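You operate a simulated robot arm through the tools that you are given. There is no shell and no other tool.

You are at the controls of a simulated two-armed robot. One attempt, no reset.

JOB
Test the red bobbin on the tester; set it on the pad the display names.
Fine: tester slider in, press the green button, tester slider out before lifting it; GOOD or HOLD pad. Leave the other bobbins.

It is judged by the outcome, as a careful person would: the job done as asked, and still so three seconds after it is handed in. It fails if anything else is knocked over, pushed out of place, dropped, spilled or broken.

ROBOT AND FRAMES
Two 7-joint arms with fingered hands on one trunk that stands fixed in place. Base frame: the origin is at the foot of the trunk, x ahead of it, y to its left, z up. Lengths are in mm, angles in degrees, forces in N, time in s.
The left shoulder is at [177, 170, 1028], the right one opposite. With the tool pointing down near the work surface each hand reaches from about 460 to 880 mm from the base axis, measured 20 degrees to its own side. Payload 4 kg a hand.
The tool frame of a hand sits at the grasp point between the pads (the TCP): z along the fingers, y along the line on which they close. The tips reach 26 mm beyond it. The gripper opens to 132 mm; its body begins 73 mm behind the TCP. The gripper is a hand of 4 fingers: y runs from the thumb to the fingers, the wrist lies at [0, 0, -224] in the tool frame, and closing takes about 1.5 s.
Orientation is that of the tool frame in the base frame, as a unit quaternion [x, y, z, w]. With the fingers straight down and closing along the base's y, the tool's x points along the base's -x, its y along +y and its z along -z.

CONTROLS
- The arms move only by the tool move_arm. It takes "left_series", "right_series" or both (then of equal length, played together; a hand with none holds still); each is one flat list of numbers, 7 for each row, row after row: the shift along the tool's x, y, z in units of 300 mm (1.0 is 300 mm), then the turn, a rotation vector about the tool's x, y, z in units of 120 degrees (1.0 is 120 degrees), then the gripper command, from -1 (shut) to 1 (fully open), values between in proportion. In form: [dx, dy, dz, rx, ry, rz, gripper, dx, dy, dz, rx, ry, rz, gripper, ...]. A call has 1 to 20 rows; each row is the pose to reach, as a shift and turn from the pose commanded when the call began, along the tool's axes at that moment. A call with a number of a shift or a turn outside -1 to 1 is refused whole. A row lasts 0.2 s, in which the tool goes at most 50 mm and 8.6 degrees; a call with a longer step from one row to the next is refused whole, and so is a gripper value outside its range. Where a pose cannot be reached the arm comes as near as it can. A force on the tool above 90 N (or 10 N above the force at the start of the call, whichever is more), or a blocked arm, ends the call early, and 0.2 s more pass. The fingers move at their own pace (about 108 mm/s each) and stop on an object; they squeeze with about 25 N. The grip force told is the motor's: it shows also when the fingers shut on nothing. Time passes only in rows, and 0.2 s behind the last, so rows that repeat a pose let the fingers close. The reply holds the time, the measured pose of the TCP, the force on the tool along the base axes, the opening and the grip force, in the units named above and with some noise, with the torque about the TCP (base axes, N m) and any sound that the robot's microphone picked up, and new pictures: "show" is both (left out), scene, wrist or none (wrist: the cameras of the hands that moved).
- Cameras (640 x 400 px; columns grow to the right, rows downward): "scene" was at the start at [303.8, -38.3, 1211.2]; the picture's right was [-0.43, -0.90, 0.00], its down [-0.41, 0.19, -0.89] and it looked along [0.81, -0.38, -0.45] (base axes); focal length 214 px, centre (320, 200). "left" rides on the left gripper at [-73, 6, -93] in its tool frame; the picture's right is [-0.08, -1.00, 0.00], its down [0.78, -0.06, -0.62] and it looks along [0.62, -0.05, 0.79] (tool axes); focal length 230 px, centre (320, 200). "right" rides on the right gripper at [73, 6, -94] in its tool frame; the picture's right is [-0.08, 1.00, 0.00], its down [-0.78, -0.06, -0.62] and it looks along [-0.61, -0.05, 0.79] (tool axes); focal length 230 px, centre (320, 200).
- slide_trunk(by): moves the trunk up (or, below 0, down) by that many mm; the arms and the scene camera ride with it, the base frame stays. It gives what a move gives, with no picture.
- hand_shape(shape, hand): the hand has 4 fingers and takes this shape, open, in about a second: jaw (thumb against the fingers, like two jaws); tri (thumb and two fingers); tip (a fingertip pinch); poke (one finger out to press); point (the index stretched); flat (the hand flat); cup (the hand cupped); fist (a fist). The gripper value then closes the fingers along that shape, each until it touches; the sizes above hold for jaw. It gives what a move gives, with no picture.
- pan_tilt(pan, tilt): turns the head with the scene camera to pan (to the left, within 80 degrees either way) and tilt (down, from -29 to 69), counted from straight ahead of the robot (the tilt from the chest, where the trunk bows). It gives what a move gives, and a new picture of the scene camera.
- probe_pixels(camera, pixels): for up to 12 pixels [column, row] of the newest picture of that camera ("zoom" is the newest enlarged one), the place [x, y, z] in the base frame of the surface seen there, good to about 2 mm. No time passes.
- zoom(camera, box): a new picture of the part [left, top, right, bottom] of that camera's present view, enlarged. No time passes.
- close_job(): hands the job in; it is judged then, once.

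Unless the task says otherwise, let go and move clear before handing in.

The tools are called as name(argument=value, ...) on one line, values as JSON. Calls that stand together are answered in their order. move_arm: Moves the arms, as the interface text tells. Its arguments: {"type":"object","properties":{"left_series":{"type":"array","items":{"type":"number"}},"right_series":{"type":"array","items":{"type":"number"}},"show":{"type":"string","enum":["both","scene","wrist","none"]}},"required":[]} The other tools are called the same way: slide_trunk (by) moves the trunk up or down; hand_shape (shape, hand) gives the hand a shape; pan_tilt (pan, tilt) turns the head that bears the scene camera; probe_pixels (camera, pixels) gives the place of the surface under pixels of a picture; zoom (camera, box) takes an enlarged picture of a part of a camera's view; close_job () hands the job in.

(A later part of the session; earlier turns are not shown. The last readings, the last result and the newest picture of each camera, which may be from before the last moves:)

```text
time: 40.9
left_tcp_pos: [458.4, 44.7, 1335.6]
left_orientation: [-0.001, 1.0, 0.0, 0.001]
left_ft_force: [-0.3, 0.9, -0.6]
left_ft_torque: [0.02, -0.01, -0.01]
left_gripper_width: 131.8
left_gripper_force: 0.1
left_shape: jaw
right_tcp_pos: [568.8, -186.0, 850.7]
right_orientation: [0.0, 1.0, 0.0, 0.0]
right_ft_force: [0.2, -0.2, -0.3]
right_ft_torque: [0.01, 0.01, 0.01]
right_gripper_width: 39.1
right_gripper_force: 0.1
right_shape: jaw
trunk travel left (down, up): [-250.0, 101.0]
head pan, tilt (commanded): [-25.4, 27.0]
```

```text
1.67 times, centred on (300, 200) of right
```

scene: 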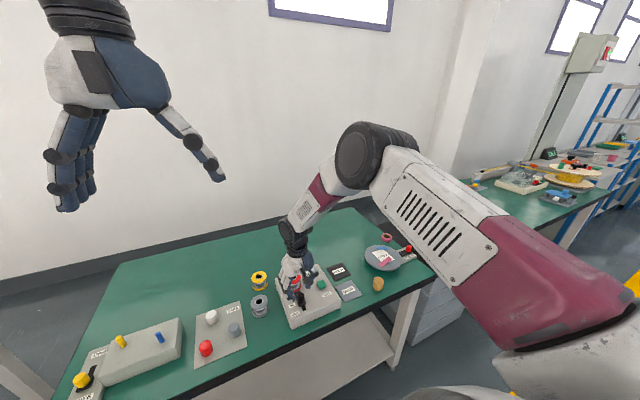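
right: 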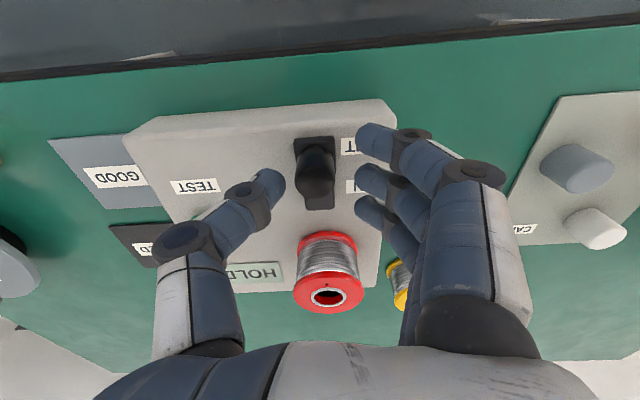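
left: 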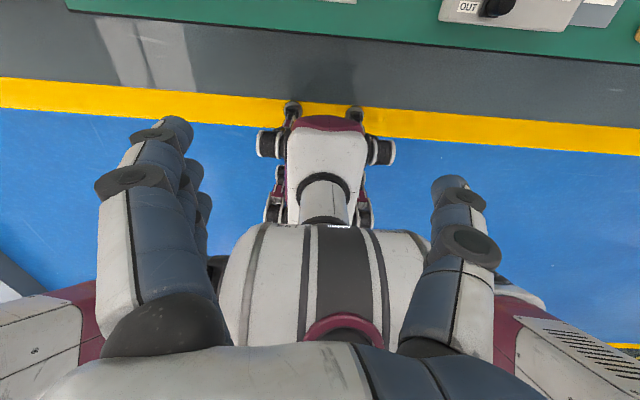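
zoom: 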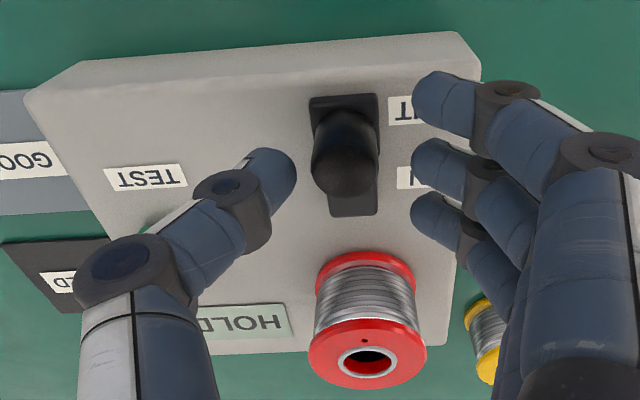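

The slider is back at OUT, its plate is clear of the bobbin, and the display still says HOLD. I'll lift, move above the bobbin at about (664,−185), and open to 80 mm.

move_arm(right_series=[0, 0, -0.12, 0, 0, 0, -0.4, 0, 0, -0.24, 0, 0, 0, -0.4, 0, 0, -0.36, 0, 0, 0, -0.4, -0.11, 0.003, -0.36, 0, 0, 0, 0.0, -0.22, 0.003, -0.36, 0, 0, 0, 0.21, -0.331, 0.003, -0.36, 0, 0, 0, 0.21, -0.331, 0.003, -0.36, 0, 0, 0, 0.21], show="both")

zoom(camera="right", box=[160, 20, 420, 220])

```text
time: 42.5
left_tcp_pos: [456.9, 45.7, 1335.9]
left_orientation: [-0.001, 1.0, 0.0, 0.001]
left_ft_force: [-0.8, 0.9, 0.3]
left_ft_torque: [-0.02, 0.0, 0.03]
left_gripper_width: 131.7
left_gripper_force: 0.0
left_shape: jaw
right_tcp_pos: [666.9, -185.6, 959.8]
right_orientation: [0.0, 1.0, 0.0, 0.0]
right_ft_force: [0.5, 0.6, 0.2]
right_ft_torque: [-0.02, -0.05, 0.03]
right_gripper_width: 79.4
right_gripper_force: 0.0
right_shape: jaw
trunk travel left (down, up): [-250.0, 101.0]
head pan, tilt (commanded): [-25.4, 27.0]
```

scene: 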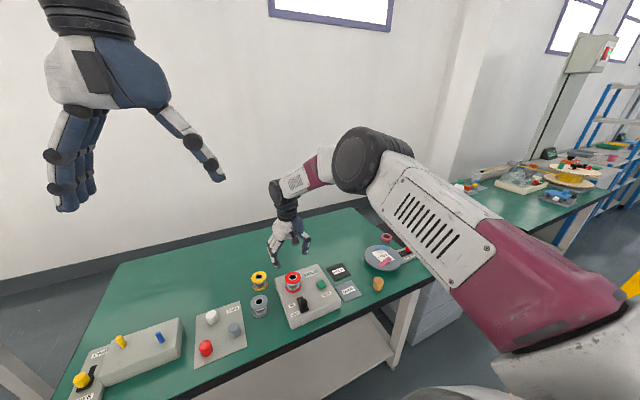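
right: 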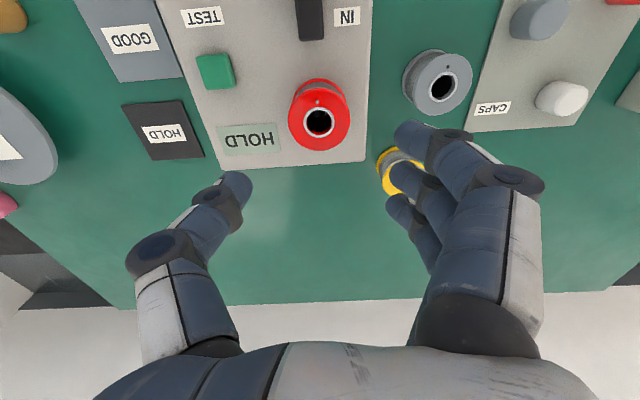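

```text
2.00 times, centred on (290, 120) of right
```

zoom: 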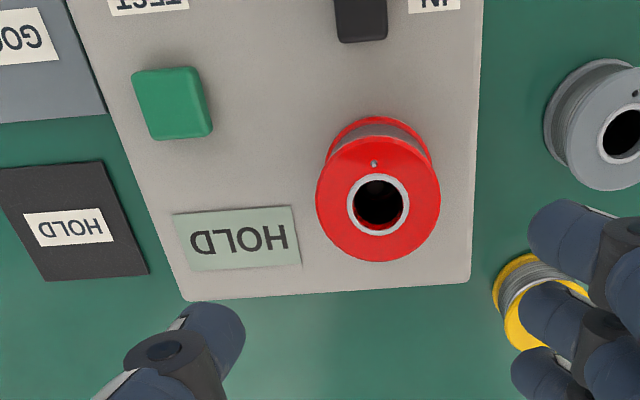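

The wrist view shows the bobbin at (319,115) and the HOLD pad at (164,130). I'll probe both for exact centres.

probe_pixels(camera="zoom", pixels=[[320, 200], [437, 200], [378, 140], [378, 258], [345, 205], [412, 205], [378, 170], [378, 238], [378, 205], [395, 122], [335, 150], [428, 160]])

probe_pixels(camera="right", pixels=[[124, 106], [181, 101], [202, 156], [150, 159], [164, 133], [77, 3], [166, 55], [183, 76], [120, 82], [226, 170], [362, 160], [250, 180]])

```text
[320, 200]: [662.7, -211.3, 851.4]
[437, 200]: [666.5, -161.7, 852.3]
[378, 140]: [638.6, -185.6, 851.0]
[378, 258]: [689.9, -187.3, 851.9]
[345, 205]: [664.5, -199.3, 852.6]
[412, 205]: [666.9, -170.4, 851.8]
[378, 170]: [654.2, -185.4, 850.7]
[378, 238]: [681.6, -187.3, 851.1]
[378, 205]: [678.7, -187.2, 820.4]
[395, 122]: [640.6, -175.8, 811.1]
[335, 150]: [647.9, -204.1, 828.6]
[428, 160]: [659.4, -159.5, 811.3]
```

```text
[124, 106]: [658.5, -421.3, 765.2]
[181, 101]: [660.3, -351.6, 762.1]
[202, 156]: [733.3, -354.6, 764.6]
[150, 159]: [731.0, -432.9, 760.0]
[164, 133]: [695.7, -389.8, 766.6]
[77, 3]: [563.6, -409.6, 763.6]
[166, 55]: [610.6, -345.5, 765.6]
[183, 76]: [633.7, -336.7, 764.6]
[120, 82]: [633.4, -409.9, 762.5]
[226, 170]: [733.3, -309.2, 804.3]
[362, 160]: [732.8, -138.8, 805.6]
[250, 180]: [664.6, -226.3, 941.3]
```

The bobbin centre is (664,−186) with its top at 852. I'll lower the open jaw (80 mm) around it, stopping first at z ≈ 870 to check clearances.

move_arm(right_series=[0, -0.003, 0.1, 0, 0, 0, 0.21, 0, -0.003, 0.2, 0, 0, 0, 0.21, 0, -0.003, 0.27, 0, 0, 0, 0.21, 0, -0.003, 0.3, 0, 0, 0, 0.21, 0, -0.003, 0.3, 0, 0, 0, 0.21], show="both")

zoom(camera="scene", box=[240, 220, 360, 330])

```text
time: 43.7
left_tcp_pos: [458.2, 45.2, 1336.1]
left_orientation: [-0.001, 1.0, 0.0, 0.001]
left_ft_force: [0.0, 0.9, 0.0]
left_ft_torque: [0.02, 0.01, -0.01]
left_gripper_width: 132.1
left_gripper_force: 0.1
left_shape: jaw
right_tcp_pos: [668.6, -185.7, 869.8]
right_orientation: [0.001, 1.0, 0.0, 0.0]
right_ft_force: [0.2, -0.8, -0.2]
right_ft_torque: [0.05, 0.02, 0.02]
right_gripper_width: 79.3
right_gripper_force: 0.0
right_shape: jaw
trunk travel left (down, up): [-250.0, 101.0]
head pan, tilt (commanded): [-25.4, 27.0]
```

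scene: 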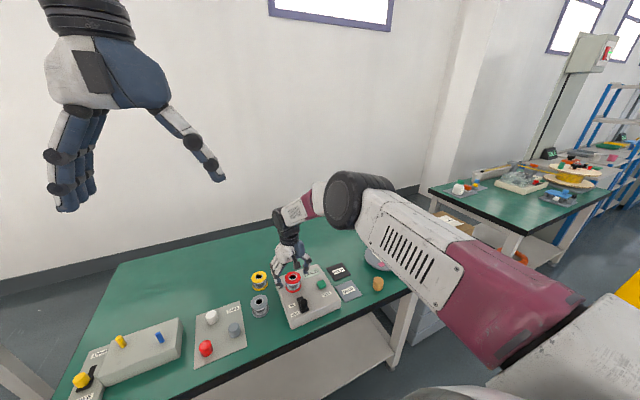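
right: 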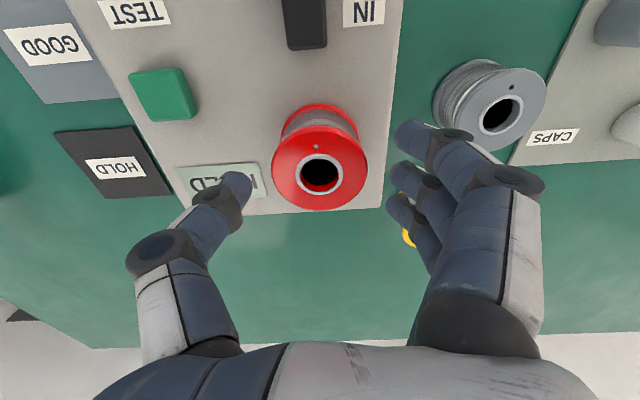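

```text
3.64 times, centred on (300, 275) of scene
```

zoom: 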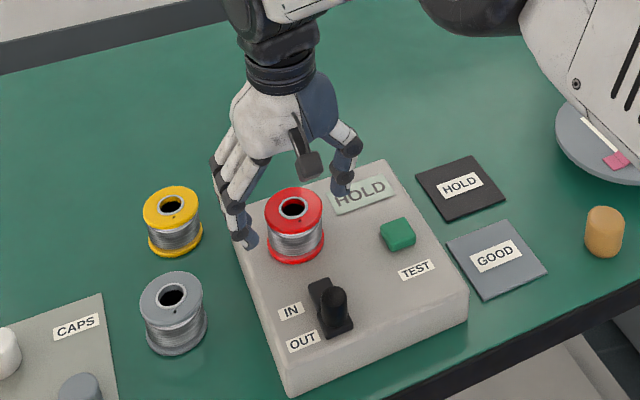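

The jaw sits well around the bobbin with both neighbours clear. I'll lower the last 20 mm and close gradually on the winding between the flanges.

move_arm(right_series=[0, 0, 0.033, 0, 0, 0, 0.21, 0, 0, 0.066, 0, 0, 0, 0.21, 0, 0, 0.066, 0, 0, 0, 0.0, 0, 0, 0.066, 0, 0, 0, -0.2, 0, 0, 0.066, 0, 0, 0, -0.4, 0, 0, 0.066, 0, 0, 0, -0.6, 0, 0, 0.066, 0, 0, 0, -0.8, 0, 0, 0.066, 0, 0, 0, -0.8, 0, 0, 0.066, 0, 0, 0, -0.8], show="both")

zoom(camera="scene", box=[240, 220, 360, 330])

```text
time: 45.7
left_tcp_pos: [459.6, 43.3, 1336.2]
left_orientation: [0.0, 1.0, 0.001, 0.001]
left_ft_force: [-0.2, 0.2, 0.8]
left_ft_torque: [0.0, 0.01, -0.02]
left_gripper_width: 132.1
left_gripper_force: 0.0
left_shape: jaw
right_tcp_pos: [669.1, -185.8, 849.5]
right_orientation: [0.0, 1.0, -0.001, 0.001]
right_ft_force: [0.8, -0.1, 0.2]
right_ft_torque: [-0.03, 0.0, 0.01]
right_gripper_width: 39.2
right_gripper_force: 24.6
right_shape: jaw
trunk travel left (down, up): [-250.0, 101.0]
head pan, tilt (commanded): [-25.4, 27.0]
```

scene: 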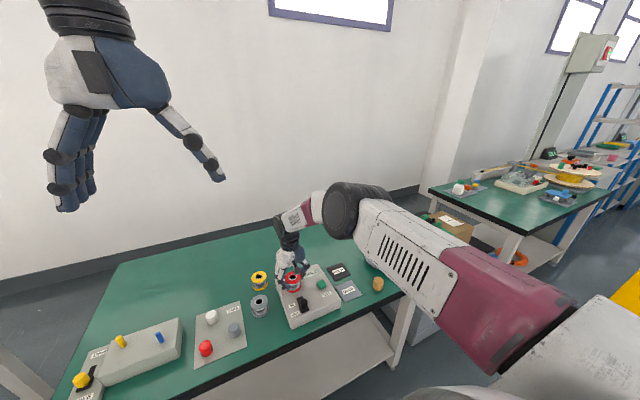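
right: 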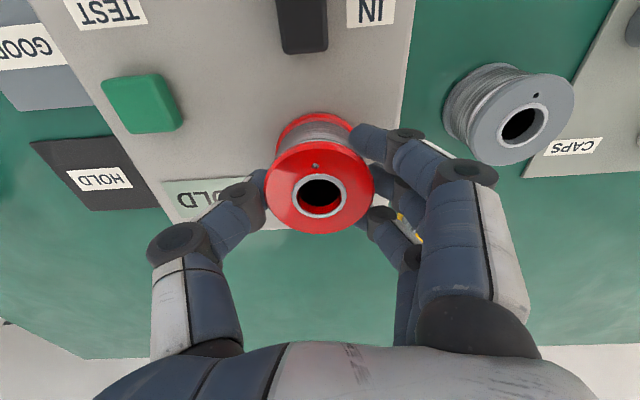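

```text
3.64 times, centred on (300, 275) of scene
```

zoom: 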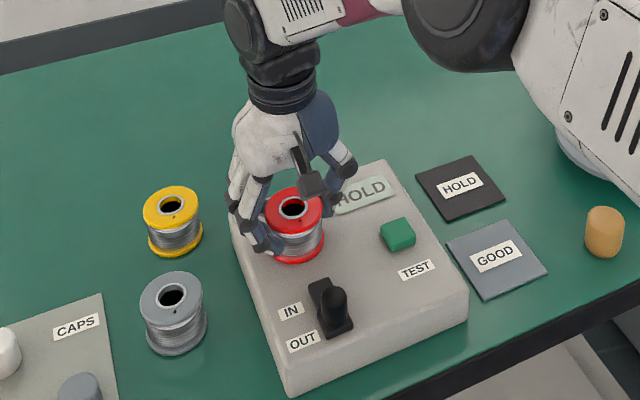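

The grip closed on the core at 39 mm with 25 N and no side force. I'll lift 30 mm and check that the bobbin comes along level.

move_arm(right_series=[0, 0, -0.02, 0, 0, 0, -0.8, 0, 0, -0.05, 0, 0, 0, -0.8, 0, 0, -0.1, 0, 0, 0, -0.8, 0, 0, -0.1, 0, 0, 0, -0.8], show="both")

zoom(camera="scene", box=[240, 220, 360, 330])

```text
time: 46.7
left_tcp_pos: [458.5, 44.7, 1336.4]
left_orientation: [0.001, 1.0, 0.0, 0.0]
left_ft_force: [-0.5, 0.2, 0.3]
left_ft_torque: [0.04, -0.01, -0.02]
left_gripper_width: 131.9
left_gripper_force: 0.0
left_shape: jaw
right_tcp_pos: [668.5, -185.7, 879.6]
right_orientation: [0.001, 1.0, 0.0, 0.0]
right_ft_force: [0.4, 0.6, -1.4]
right_ft_torque: [0.03, 0.02, 0.01]
right_gripper_width: 39.5
right_gripper_force: 24.5
right_shape: jaw
trunk travel left (down, up): [-250.0, 101.0]
head pan, tilt (commanded): [-25.4, 27.0]
```

scene: 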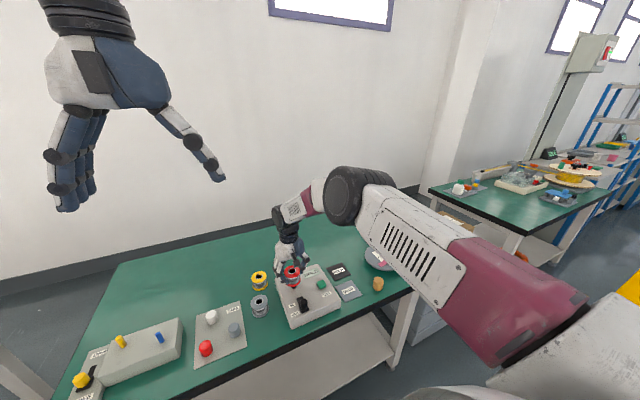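
right: 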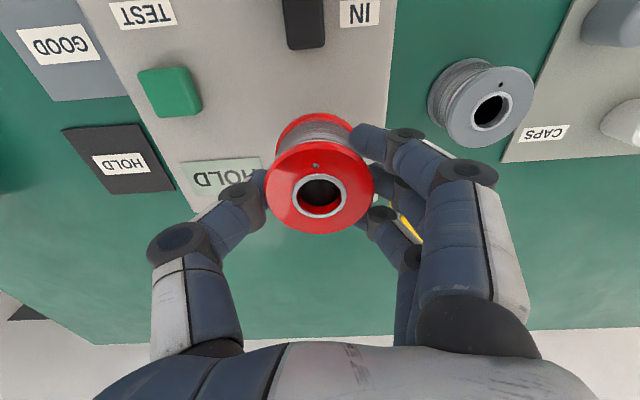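

```text
3.64 times, centred on (300, 275) of scene
```

zoom: 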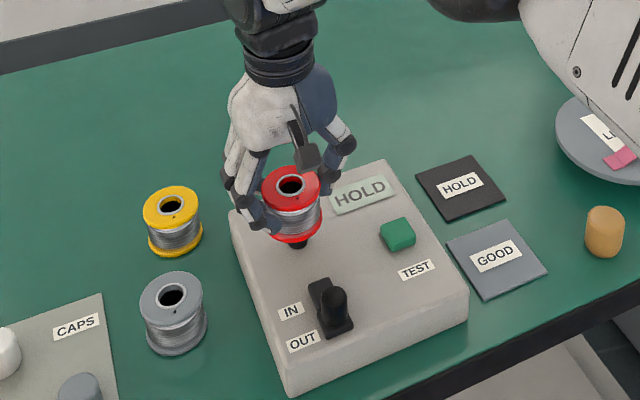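

The bobbin rose level with the hand, and the peg it sat on shows at zoomed scene (298,243). I'll lift straight up another 70 mm to clear it and get a view of the HOLD pad.

move_arm(right_series=[0, 0, -0.08, 0, 0, 0, -0.8, 0, 0, -0.16, 0, 0, 0, -0.8, 0, 0, -0.233, 0, 0, 0, -0.8, 0, 0, -0.233, 0, 0, 0, -0.8], show="both")

zoom(camera="scene", box=[310, 245, 380, 315])

```text
time: 47.7
left_tcp_pos: [458.6, 44.9, 1334.2]
left_orientation: [0.0, 1.0, 0.001, 0.0]
left_ft_force: [0.5, 0.1, -0.1]
left_ft_torque: [-0.01, 0.0, -0.01]
left_gripper_width: 131.7
left_gripper_force: 0.1
left_shape: jaw
right_tcp_pos: [669.0, -185.5, 949.6]
right_orientation: [0.001, 1.0, 0.0, 0.0]
right_ft_force: [0.6, -0.5, -1.4]
right_ft_torque: [0.02, -0.03, 0.0]
right_gripper_width: 39.4
right_gripper_force: 24.7
right_shape: jaw
trunk travel left (down, up): [-250.0, 101.0]
head pan, tilt (commanded): [-25.4, 27.0]
```

scene: 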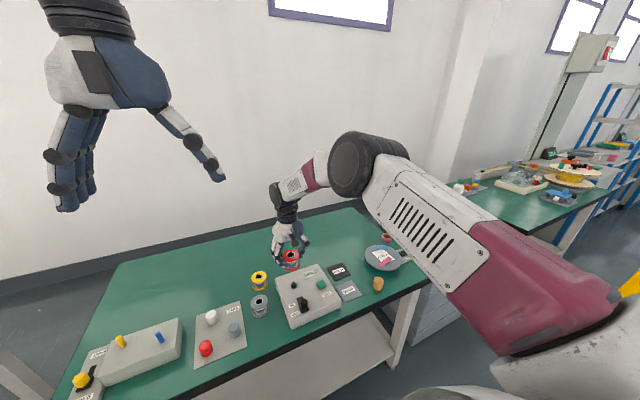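
right: 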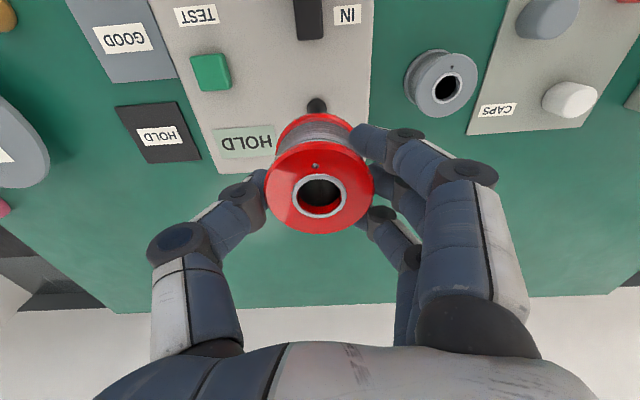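

```text
5.71 times, centred on (345, 280) of scene
```

zoom: 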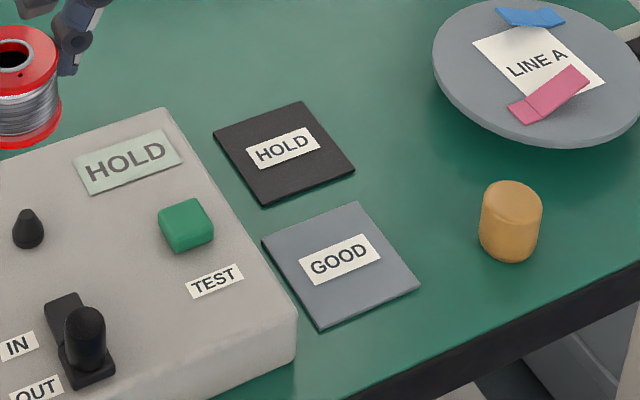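

probe_pixels(camera="zoom", pixels=[[218, 134], [301, 105], [350, 168], [266, 202], [283, 148], [240, 160], [320, 128], [27, 215], [27, 235], [340, 260], [200, 130], [170, 120]])

zoom(camera="right", box=[60, 60, 260, 200])

```text
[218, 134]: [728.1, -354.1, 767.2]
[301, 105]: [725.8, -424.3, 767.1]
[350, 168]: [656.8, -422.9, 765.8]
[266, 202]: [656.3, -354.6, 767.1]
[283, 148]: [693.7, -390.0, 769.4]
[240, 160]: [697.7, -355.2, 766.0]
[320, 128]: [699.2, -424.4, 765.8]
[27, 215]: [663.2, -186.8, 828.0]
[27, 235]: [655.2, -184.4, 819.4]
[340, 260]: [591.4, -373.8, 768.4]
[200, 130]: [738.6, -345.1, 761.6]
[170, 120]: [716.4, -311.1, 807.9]
```

```text
2.86 times, centred on (160, 130) of right
```

zoom: 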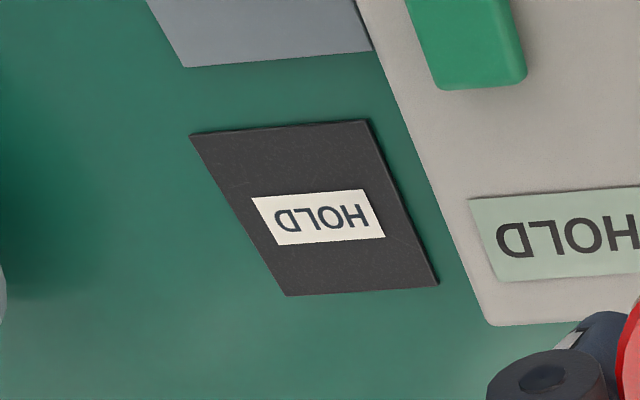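

The HOLD pad spans x 656–729, y −353…−425, so its centre is (692,−389) with its top near 767. I'll carry the bobbin across at height to sit over it.

move_arm(right_series=[-0.0155, -0.113, 0, 0, 0, 0, -0.8, -0.031, -0.226, 0, 0, 0, 0, -0.8, -0.0465, -0.339, 0, 0, 0, 0, -0.8, -0.062, -0.452, 0, 0, 0, 0, -0.8, -0.0775, -0.565, 0, 0, 0, 0, -0.8, -0.0925, -0.678, 0, 0, 0, 0, -0.8, -0.0925, -0.678, 0, 0, 0, 0, -0.8], show="both")

zoom(camera="scene", box=[300, 210, 420, 320])

```text
time: 49.3
left_tcp_pos: [459.6, 44.0, 1336.8]
left_orientation: [0.001, 1.0, 0.0, 0.001]
left_ft_force: [-0.9, 0.4, -0.6]
left_ft_torque: [-0.05, -0.02, -0.01]
left_gripper_width: 131.9
left_gripper_force: 0.0
left_shape: jaw
right_tcp_pos: [696.5, -388.4, 951.1]
right_orientation: [0.0, 1.0, 0.0, 0.0]
right_ft_force: [0.1, -0.6, -1.4]
right_ft_torque: [0.01, -0.02, -0.03]
right_gripper_width: 39.0
right_gripper_force: 24.8
right_shape: jaw
trunk travel left (down, up): [-250.0, 101.0]
head pan, tilt (commanded): [-25.4, 27.0]
```

scene: 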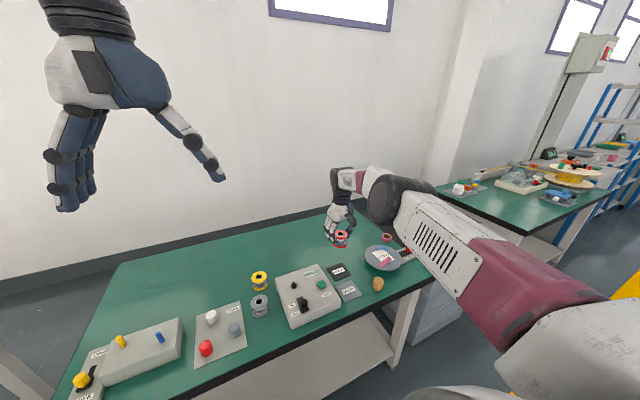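
right: 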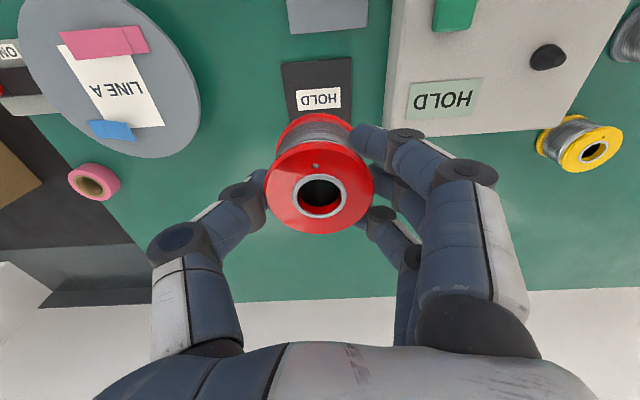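

```text
3.64 times, centred on (360, 265) of scene
```

zoom: 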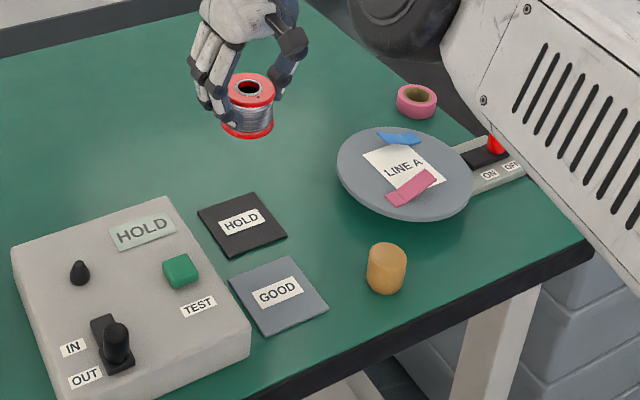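

The bobbin is over the pad region. I'll probe the dish edge near the thumb side and the bobbin to check clearance before lowering.

probe_pixels(camera="zoom", pixels=[[341, 165], [345, 185], [370, 135], [400, 215], [400, 160], [265, 90], [230, 92], [250, 133], [205, 210], [255, 250], [416, 95], [386, 250]])

probe_pixels(camera="right", pixels=[[200, 110], [185, 60], [170, 155], [268, 180], [372, 180], [320, 145], [320, 230], [320, 120], [283, 65], [352, 58], [390, 130], [388, 100]])

```text
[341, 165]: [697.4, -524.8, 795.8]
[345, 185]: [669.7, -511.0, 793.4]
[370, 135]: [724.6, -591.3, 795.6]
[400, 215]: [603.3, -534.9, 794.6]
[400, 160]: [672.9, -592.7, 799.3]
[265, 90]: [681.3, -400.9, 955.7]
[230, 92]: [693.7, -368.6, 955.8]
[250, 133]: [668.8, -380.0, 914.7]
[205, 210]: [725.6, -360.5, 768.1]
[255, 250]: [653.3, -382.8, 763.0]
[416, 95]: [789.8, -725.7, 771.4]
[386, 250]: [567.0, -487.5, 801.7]
```

```text
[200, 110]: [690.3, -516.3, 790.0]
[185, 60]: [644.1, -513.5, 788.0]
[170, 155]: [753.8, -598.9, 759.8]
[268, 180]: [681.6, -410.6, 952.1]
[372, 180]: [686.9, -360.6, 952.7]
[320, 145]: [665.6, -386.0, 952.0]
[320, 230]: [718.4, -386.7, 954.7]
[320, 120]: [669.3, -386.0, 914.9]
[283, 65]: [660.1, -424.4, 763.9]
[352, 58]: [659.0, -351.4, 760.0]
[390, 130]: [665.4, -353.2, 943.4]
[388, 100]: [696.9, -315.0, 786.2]
```

The dish edge is at y ≈ −512, well clear of the thumb, and the bobbin centre is over the pad at about (692,−386). I'll nudge 2 mm to −y and lower to just above the pad.

move_arm(right_series=[0, -0.007, 0.1, 0, 0, 0, -0.8, 0, -0.007, 0.2, 0, 0, 0, -0.8, 0, -0.007, 0.3, 0, 0, 0, -0.8, 0, -0.007, 0.38, 0, 0, 0, -0.8, 0, -0.007, 0.43, 0, 0, 0, -0.8, 0, -0.007, 0.43, 0, 0, 0, -0.8], show="both")

zoom(camera="scene", box=[300, 220, 400, 310])

```text
time: 50.7
left_tcp_pos: [459.6, 44.1, 1336.3]
left_orientation: [0.0, 1.0, 0.0, 0.001]
left_ft_force: [0.2, -0.2, -0.5]
left_ft_torque: [-0.02, 0.02, -0.01]
left_gripper_width: 131.9
left_gripper_force: 0.1
left_shape: jaw
right_tcp_pos: [678.6, -384.3, 829.0]
right_orientation: [-0.001, 1.0, 0.001, 0.0]
right_ft_force: [0.2, -0.2, -0.3]
right_ft_torque: [-0.02, 0.0, 0.0]
right_gripper_width: 39.2
right_gripper_force: 25.0
right_shape: jaw
right hand out of reach, approached as far as the arm can: row 2, 3, 4, 5, 6
trunk travel left (down, up): [-250.0, 101.0]
head pan, tilt (commanded): [-25.4, 27.0]
```

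scene: 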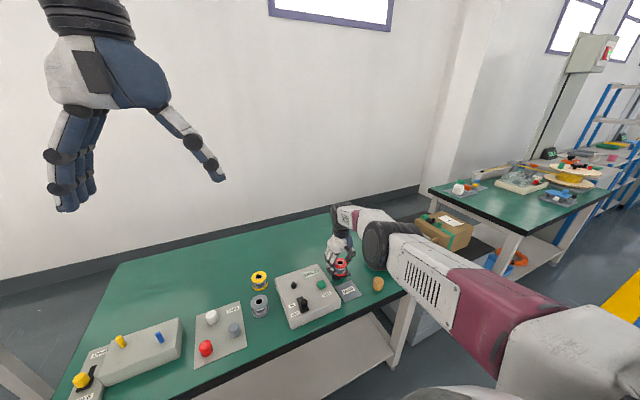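
right: 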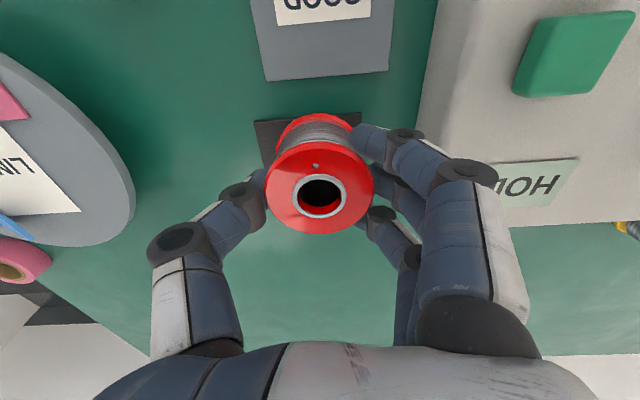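

```text
4.44 times, centred on (350, 265) of scene
```

zoom: 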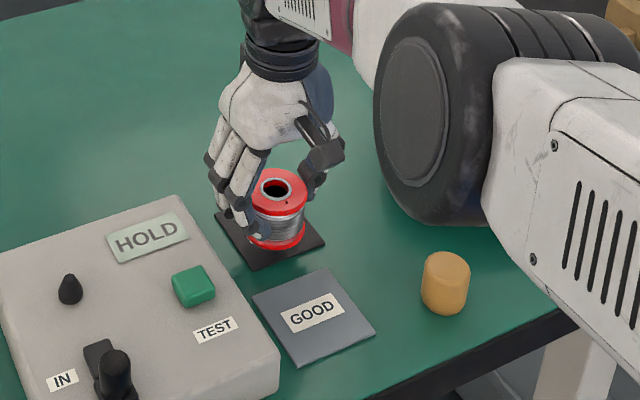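

The reach ran out at (679,−384,829) because the raised trunk is now too high for this lower, farther pose; the bobbin is still held and clear above the pad. I'll check the elbow's position before planning to raise the hand and lower the trunk.

probe_pixels(camera="scene", pixels=[[372, 245], [380, 268], [395, 235], [410, 275], [440, 290], [500, 330], [345, 215], [365, 220], [340, 262], [340, 275]])

move_arm(right_series=[0, 0, 0, 0, 0, 0, -0.8], show="none")

```text
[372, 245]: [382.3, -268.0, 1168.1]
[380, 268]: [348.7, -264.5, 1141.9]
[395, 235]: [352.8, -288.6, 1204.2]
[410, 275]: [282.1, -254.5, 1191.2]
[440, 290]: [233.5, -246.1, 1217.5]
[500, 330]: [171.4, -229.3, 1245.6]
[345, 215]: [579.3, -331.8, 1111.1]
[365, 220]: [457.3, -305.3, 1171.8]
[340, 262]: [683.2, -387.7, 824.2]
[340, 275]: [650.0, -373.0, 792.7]
```

```text
time: 51.1
left_tcp_pos: [459.0, 44.4, 1336.0]
left_orientation: [0.0, 1.0, 0.0, 0.001]
left_ft_force: [-0.1, -1.0, -0.5]
left_ft_torque: [-0.04, -0.01, 0.02]
left_gripper_width: 131.8
left_gripper_force: 0.0
left_shape: jaw
right_tcp_pos: [678.2, -382.7, 829.5]
right_orientation: [0.0, 1.0, 0.0, 0.0]
right_ft_force: [-0.2, 0.7, -1.3]
right_ft_torque: [-0.01, -0.01, 0.0]
right_gripper_width: 38.8
right_gripper_force: 25.2
right_shape: jaw
trunk travel left (down, up): [-250.0, 101.0]
head pan, tilt (commanded): [-25.4, 27.0]
```

The elbow is high (about (350,−280,1170)) and the arm is nearly straight, so the limit is shoulder height. I'll raise the hand 180 mm, correcting to (695,−389), so that the trunk can then come down with room to spare.

move_arm(right_series=[0, 0, -0.12, 0, 0, 0, -0.8, 0, 0, -0.24, 0, 0, 0, -0.8, 0, 0, -0.36, 0, 0, 0, -0.8, -0.028, -0.01, -0.48, 0, 0, 0, -0.8, -0.056, -0.019, -0.6, 0, 0, 0, -0.8, -0.056, -0.019, -0.6, 0, 0, 0, -0.8], show="both")

```text
time: 52.5
left_tcp_pos: [458.4, 45.1, 1335.8]
left_orientation: [0.0, 1.0, 0.001, 0.0]
left_ft_force: [-0.4, 1.2, 0.3]
left_ft_torque: [-0.03, 0.03, 0.0]
left_gripper_width: 132.1
left_gripper_force: 0.0
left_shape: jaw
right_tcp_pos: [693.4, -390.4, 1007.8]
right_orientation: [0.0, 1.0, 0.0, 0.0]
right_ft_force: [0.4, -0.3, -1.8]
right_ft_torque: [0.0, 0.0, -0.01]
right_gripper_width: 39.1
right_gripper_force: 24.9
right_shape: jaw
trunk travel left (down, up): [-250.0, 101.0]
head pan, tilt (commanded): [-25.4, 27.0]
```

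scene: 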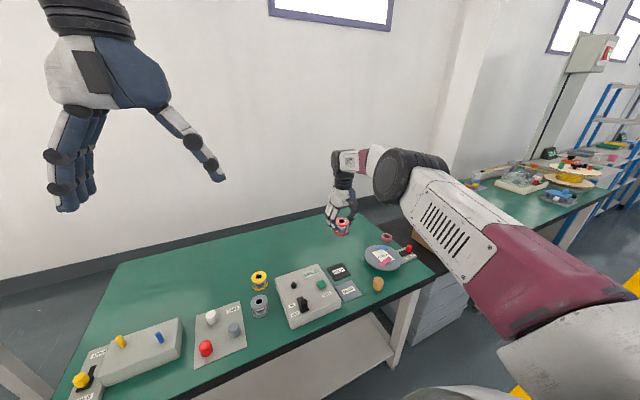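
right: 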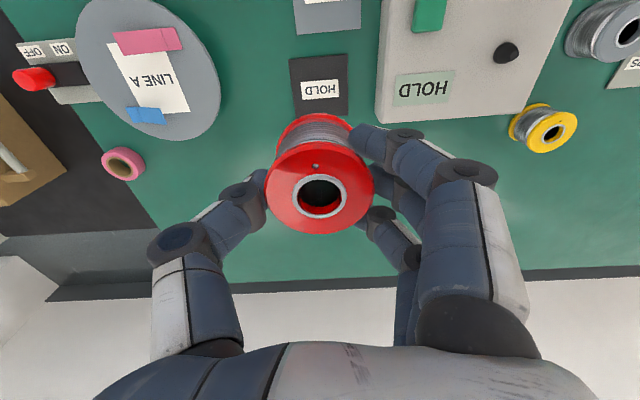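

The hand is now at (693,−390,1008) with the bobbin held. I'll lower the trunk by 150 mm, which brings the hand to about z 858 with the bobbin bottom near 816, clear above the pad.

slide_trunk(by=-150)

move_arm(right_series=[0, 0, 0, 0, 0, 0, -0.8], show="both")

zoom(camera="scene", box=[320, 190, 480, 320])

```text
time: 54.2
left_tcp_pos: [456.8, 43.7, 1186.5]
left_orientation: [0.0, 1.0, 0.0, 0.002]
left_ft_force: [-0.2, 0.5, 0.2]
left_ft_torque: [-0.07, -0.02, -0.02]
left_gripper_width: 131.5
left_gripper_force: 0.1
left_shape: jaw
right_tcp_pos: [695.0, -390.3, 860.4]
right_orientation: [0.001, 1.0, 0.0, 0.001]
right_ft_force: [-0.2, -0.2, -0.7]
right_ft_torque: [0.02, -0.04, -0.02]
right_gripper_width: 39.0
right_gripper_force: 24.8
right_shape: jaw
trunk travel left (down, up): [-100.0, 251.0]
head pan, tilt (commanded): [-25.4, 27.0]
```

```text
time: 54.6
left_tcp_pos: [458.1, 44.6, 1186.8]
left_orientation: [0.0, 1.0, 0.0, 0.001]
left_ft_force: [0.2, 1.0, 0.1]
left_ft_torque: [0.04, -0.02, 0.02]
left_gripper_width: 131.9
left_gripper_force: 0.0
left_shape: jaw
right_tcp_pos: [695.7, -389.8, 858.0]
right_orientation: [0.001, 1.0, 0.001, 0.0]
right_ft_force: [0.6, -0.1, -1.4]
right_ft_torque: [0.01, -0.04, -0.05]
right_gripper_width: 39.2
right_gripper_force: 24.5
right_shape: jaw
trunk travel left (down, up): [-100.0, 251.0]
head pan, tilt (commanded): [-25.4, 27.0]
```

scene: 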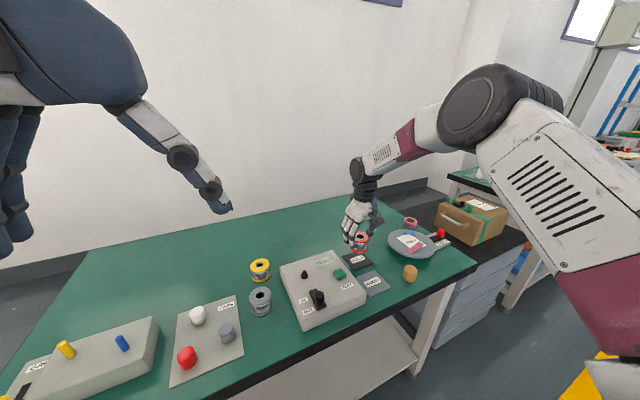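
right: 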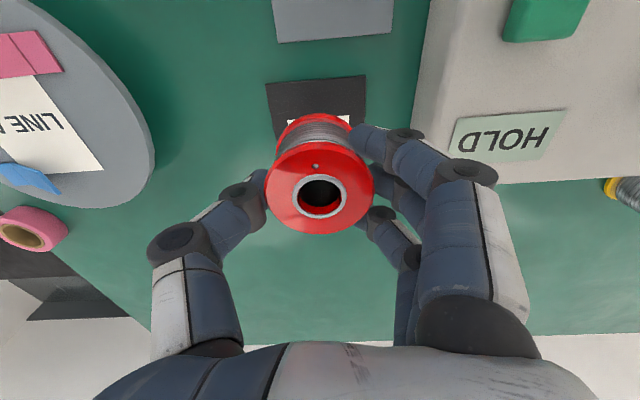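

```text
3.08 times, centred on (400, 255) of scene
```

zoom: 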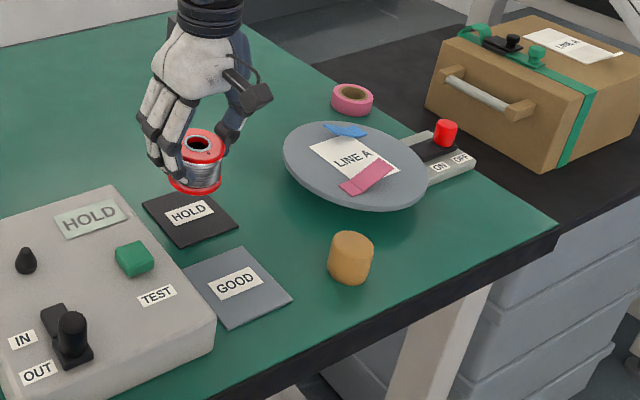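

The trunk is lower and the bobbin is about 50 mm above the pad at (691,−389). I'll lower to roughly 10 mm above the pad and check that no reach warning appears.

move_arm(right_series=[0, 0, 0.045, 0, 0, 0, -0.8, 0, 0, 0.09, 0, 0, 0, -0.8, 0, 0, 0.127, 0, 0, 0, -0.8, 0, 0, 0.127, 0, 0, 0, -0.8], show="both")

zoom(camera="scene", box=[320, 190, 420, 310])

```text
time: 55.6
left_tcp_pos: [459.7, 44.5, 1185.4]
left_orientation: [0.001, 1.0, 0.0, 0.001]
left_ft_force: [0.4, -0.3, -0.3]
left_ft_torque: [0.0, 0.0, 0.05]
left_gripper_width: 131.9
left_gripper_force: 0.0
left_shape: jaw
right_tcp_pos: [694.9, -390.2, 821.0]
right_orientation: [0.0, 1.0, 0.0, 0.0]
right_ft_force: [-0.1, 1.0, -2.2]
right_ft_torque: [-0.03, -0.03, 0.01]
right_gripper_width: 38.8
right_gripper_force: 24.9
right_shape: jaw
trunk travel left (down, up): [-100.0, 251.0]
head pan, tilt (commanded): [-25.4, 27.0]
```

scene: 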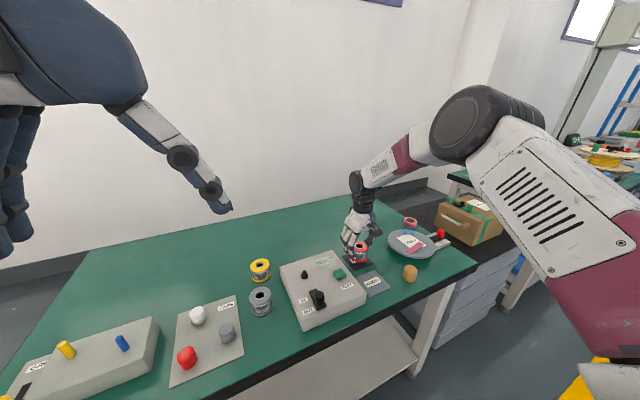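
right: 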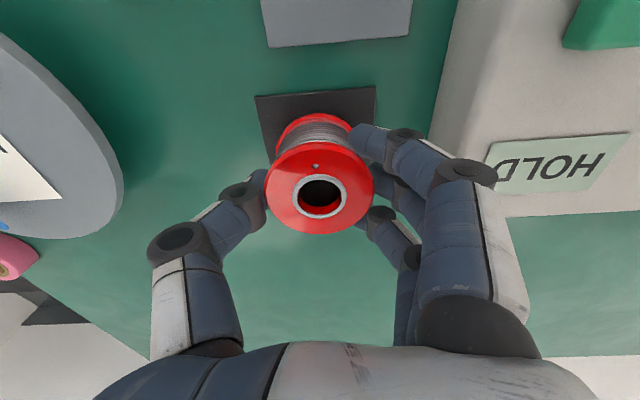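

```text
3.33 times, centred on (370, 250) of scene
```

zoom: 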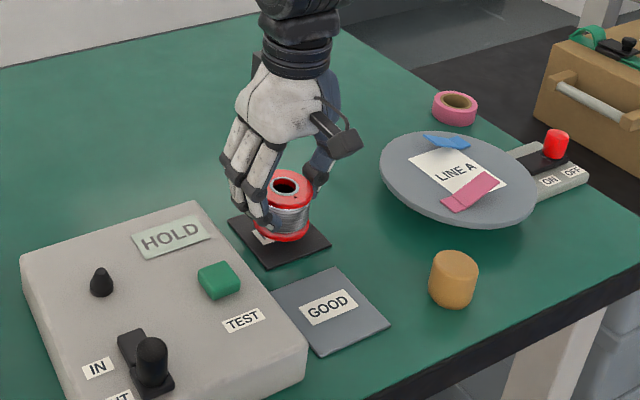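

No reach warning, and the bobbin hangs just above the pad centre (zoomed scene (285,210)). I'll lower gently in small steps until the z force shows contact.

move_arm(right_series=[0, 0, 0.01, 0, 0, 0, -0.8, 0, 0, 0.02, 0, 0, 0, -0.8, 0, 0, 0.03, 0, 0, 0, -0.8, 0, 0, 0.03, 0, 0, 0, -0.8], show="scene")

zoom(camera="scene", box=[340, 220, 400, 280])

```text
time: 56.6
left_tcp_pos: [457.6, 44.2, 1186.5]
left_orientation: [0.0, 1.0, 0.0, 0.002]
left_ft_force: [-0.6, 0.0, -0.1]
left_ft_torque: [0.04, -0.01, 0.01]
left_gripper_width: 131.6
left_gripper_force: 0.0
left_shape: jaw
right_tcp_pos: [694.4, -389.0, 811.2]
right_orientation: [0.001, 1.0, 0.0, 0.0]
right_ft_force: [-0.3, -0.4, -0.7]
right_ft_torque: [0.0, 0.02, -0.01]
right_gripper_width: 39.1
right_gripper_force: 25.1
right_shape: jaw
trunk travel left (down, up): [-100.0, 251.0]
head pan, tilt (commanded): [-25.4, 27.0]
```

scene: 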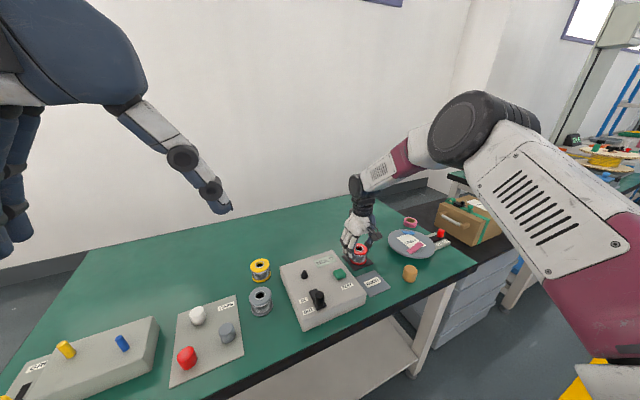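

```text
6.67 times, centred on (370, 250) of scene
```

zoom: 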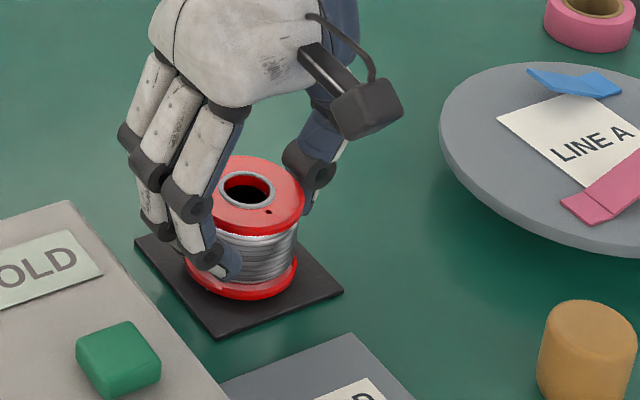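

The z force has gone from about −1.5 to −0.7 N, so the bobbin is nearly touching. I'll lower in 1 mm steps.

move_arm(right_series=[0, 0, 0.0035, 0, 0, 0, -0.8, 0, 0, 0.007, 0, 0, 0, -0.8, 0, 0, 0.007, 0, 0, 0, -0.8], show="none")

```text
time: 57.4
left_tcp_pos: [458.6, 45.3, 1185.8]
left_orientation: [0.0, 1.0, 0.0, 0.0]
left_ft_force: [0.2, -0.5, 0.1]
left_ft_torque: [0.0, 0.0, 0.0]
left_gripper_width: 131.8
left_gripper_force: 0.1
left_shape: jaw
right_tcp_pos: [694.2, -389.9, 809.0]
right_orientation: [0.0, 1.0, 0.0, -0.001]
right_ft_force: [-0.7, 0.7, -0.8]
right_ft_torque: [0.03, 0.01, -0.02]
right_gripper_width: 39.0
right_gripper_force: 25.0
right_shape: jaw
trunk travel left (down, up): [-100.0, 251.0]
head pan, tilt (commanded): [-25.4, 27.0]
```

The z force is still −0.8 N at 809, with no upward push yet. I'll go a further 2 mm and look.

move_arm(right_series=[0, 0, 0.0035, 0, 0, 0, -0.8, 0, 0, 0.007, 0, 0, 0, -0.8, 0, 0, 0.007, 0, 0, 0, -0.8], show="scene")

zoom(camera="scene", box=[340, 220, 400, 280])

```text
time: 58.2
left_tcp_pos: [458.4, 45.1, 1186.1]
left_orientation: [0.0, 1.0, 0.0, 0.002]
left_ft_force: [1.2, -0.1, 0.3]
left_ft_torque: [0.04, -0.02, 0.02]
left_gripper_width: 132.0
left_gripper_force: 0.1
left_shape: jaw
right_tcp_pos: [694.8, -390.9, 807.2]
right_orientation: [0.001, 1.0, 0.0, 0.001]
right_ft_force: [-0.8, 0.4, 4.0]
right_ft_torque: [0.03, -0.01, 0.01]
right_gripper_width: 39.2
right_gripper_force: 24.6
right_shape: jaw
trunk travel left (down, up): [-100.0, 251.0]
head pan, tilt (commanded): [-25.4, 27.0]
```

scene: 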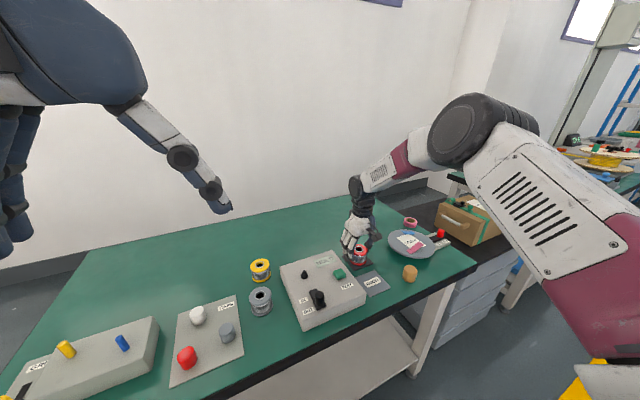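

```text
6.67 times, centred on (370, 250) of scene
```

zoom: 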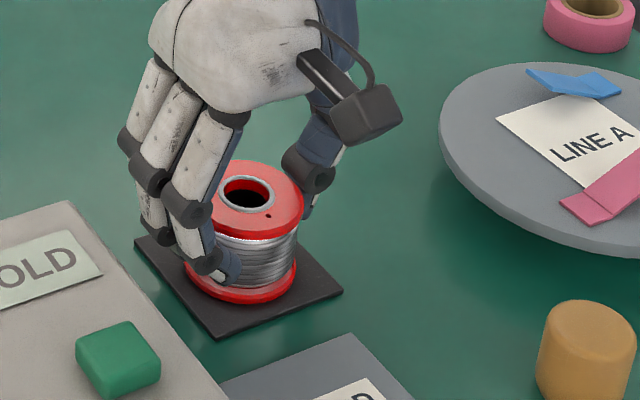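

+4 N upward shows the bobbin is resting on the pad. I'll open the fingers gradually to 70 mm without moving the arm.

move_arm(right_series=[0, 0, 0, 0, 0, 0, -0.5, 0, 0, 0, 0, 0, 0, -0.3, 0, 0, 0, 0, 0, 0, -0.15, 0, 0, 0, 0, 0, 0, 0, 0, 0, 0, 0, 0, 0, 0.06, 0, 0, 0, 0, 0, 0, 0.06, 0, 0, 0, 0, 0, 0, 0.06], show="both")

zoom(camera="scene", box=[340, 220, 400, 280])

```text
time: 59.8
left_tcp_pos: [458.3, 44.7, 1185.4]
left_orientation: [-0.001, 1.0, 0.0, 0.001]
left_ft_force: [1.0, -0.2, 0.0]
left_ft_torque: [-0.02, 0.02, 0.01]
left_gripper_width: 131.8
left_gripper_force: 0.1
left_shape: jaw
right_tcp_pos: [695.7, -389.1, 806.4]
right_orientation: [0.0, 1.0, -0.001, 0.001]
right_ft_force: [-0.1, 0.1, -1.1]
right_ft_torque: [0.0, 0.03, -0.01]
right_gripper_width: 69.3
right_gripper_force: 0.1
right_shape: jaw
trunk travel left (down, up): [-100.0, 251.0]
head pan, tilt (commanded): [-25.4, 27.0]
```

scene: 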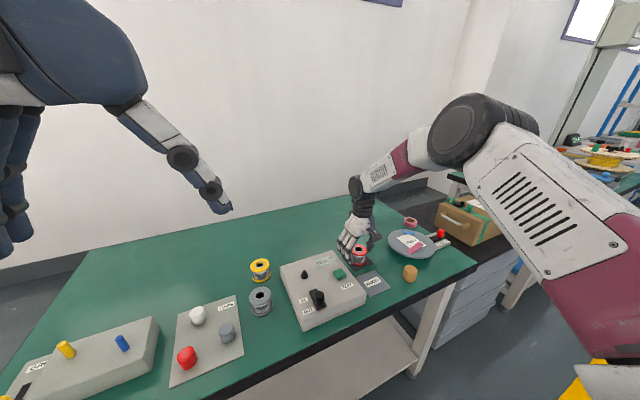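
right: 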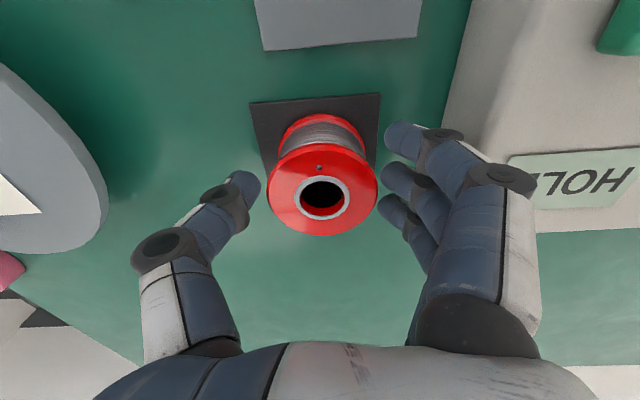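

```text
6.67 times, centred on (370, 250) of scene
```

zoom: 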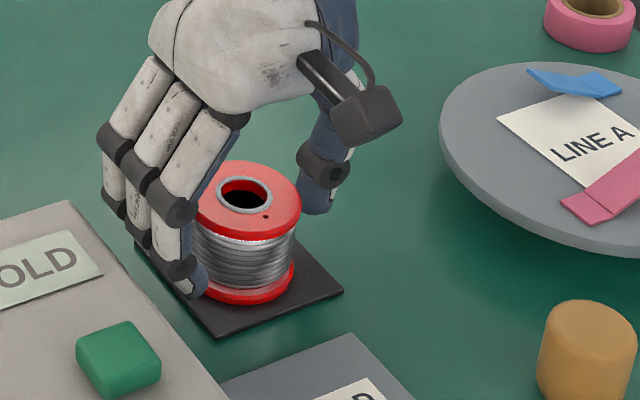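

The bobbin stands upright on the pad and the fingers are clear on both sides. I'll lift straight up slowly.

move_arm(right_series=[0, 0, -0.03, 0, 0, 0, 0.06, 0, 0, -0.08, 0, 0, 0, 0.06, 0, 0, -0.16, 0, 0, 0, 0.06, 0, 0, -0.26, 0, 0, 0, 0.06, 0, 0, -0.36, 0, 0, 0, 0.06, 0, 0, -0.36, 0, 0, 0, 0.06], show="both")

zoom(camera="scene", box=[240, 220, 420, 330])

```text
time: 61.2
left_tcp_pos: [458.6, 44.4, 1186.3]
left_orientation: [0.0, 1.0, 0.001, 0.0]
left_ft_force: [-0.1, 0.8, -0.4]
left_ft_torque: [-0.04, 0.01, 0.0]
left_gripper_width: 132.1
left_gripper_force: 0.0
left_shape: jaw
right_tcp_pos: [695.2, -389.4, 914.5]
right_orientation: [0.0, 1.0, 0.0, 0.0]
right_ft_force: [0.8, 0.2, 0.7]
right_ft_torque: [-0.02, 0.0, 0.01]
right_gripper_width: 69.6
right_gripper_force: 0.1
right_shape: jaw
trunk travel left (down, up): [-100.0, 251.0]
head pan, tilt (commanded): [-25.4, 27.0]
```

scene: 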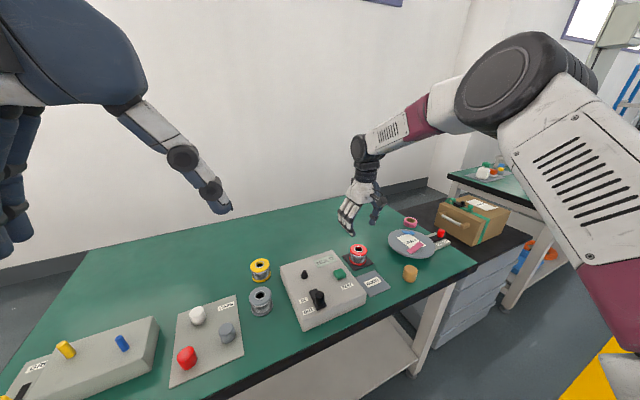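
right: 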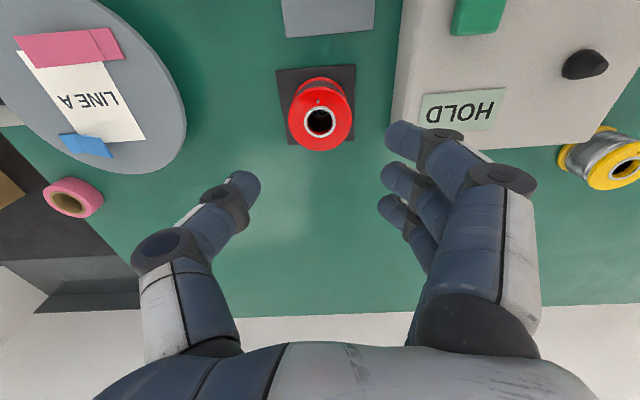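

```text
3.56 times, centred on (330, 275) of scene
```

zoom: 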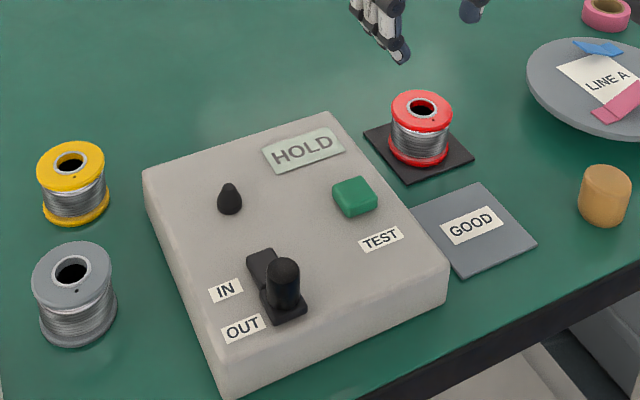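

The red bobbin stands on the HOLD pad, the slider is at OUT and the display reads HOLD. I'll probe the bobbin's footprint against the pad and check that the tester and the other bobbins are where they started.

probe_pixels(camera="right", pixels=[[289, 118], [354, 118], [320, 90], [320, 150], [278, 70], [354, 66], [290, 143], [354, 140], [300, 140], [345, 85], [391, 120]])

probe_pixels(camera="zoom", pixels=[[390, 155], [447, 155], [418, 165], [420, 95], [370, 137], [470, 153], [408, 181], [148, 172], [330, 115], [443, 270], [70, 248], [70, 148]])

```text
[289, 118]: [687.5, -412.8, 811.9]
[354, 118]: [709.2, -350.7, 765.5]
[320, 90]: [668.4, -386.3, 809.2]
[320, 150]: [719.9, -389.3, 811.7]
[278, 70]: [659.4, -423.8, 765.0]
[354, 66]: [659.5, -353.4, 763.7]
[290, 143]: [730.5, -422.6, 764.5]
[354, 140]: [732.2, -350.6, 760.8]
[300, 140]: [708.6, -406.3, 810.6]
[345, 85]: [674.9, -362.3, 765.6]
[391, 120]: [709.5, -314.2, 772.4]
```

```text
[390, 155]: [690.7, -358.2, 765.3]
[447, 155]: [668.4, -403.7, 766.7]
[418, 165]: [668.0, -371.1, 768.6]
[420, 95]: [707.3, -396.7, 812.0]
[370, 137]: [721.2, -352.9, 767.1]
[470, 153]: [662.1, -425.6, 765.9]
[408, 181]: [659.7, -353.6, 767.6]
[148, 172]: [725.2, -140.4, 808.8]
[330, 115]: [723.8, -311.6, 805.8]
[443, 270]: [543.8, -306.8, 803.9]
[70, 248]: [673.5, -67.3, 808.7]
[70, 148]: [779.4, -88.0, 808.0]
```

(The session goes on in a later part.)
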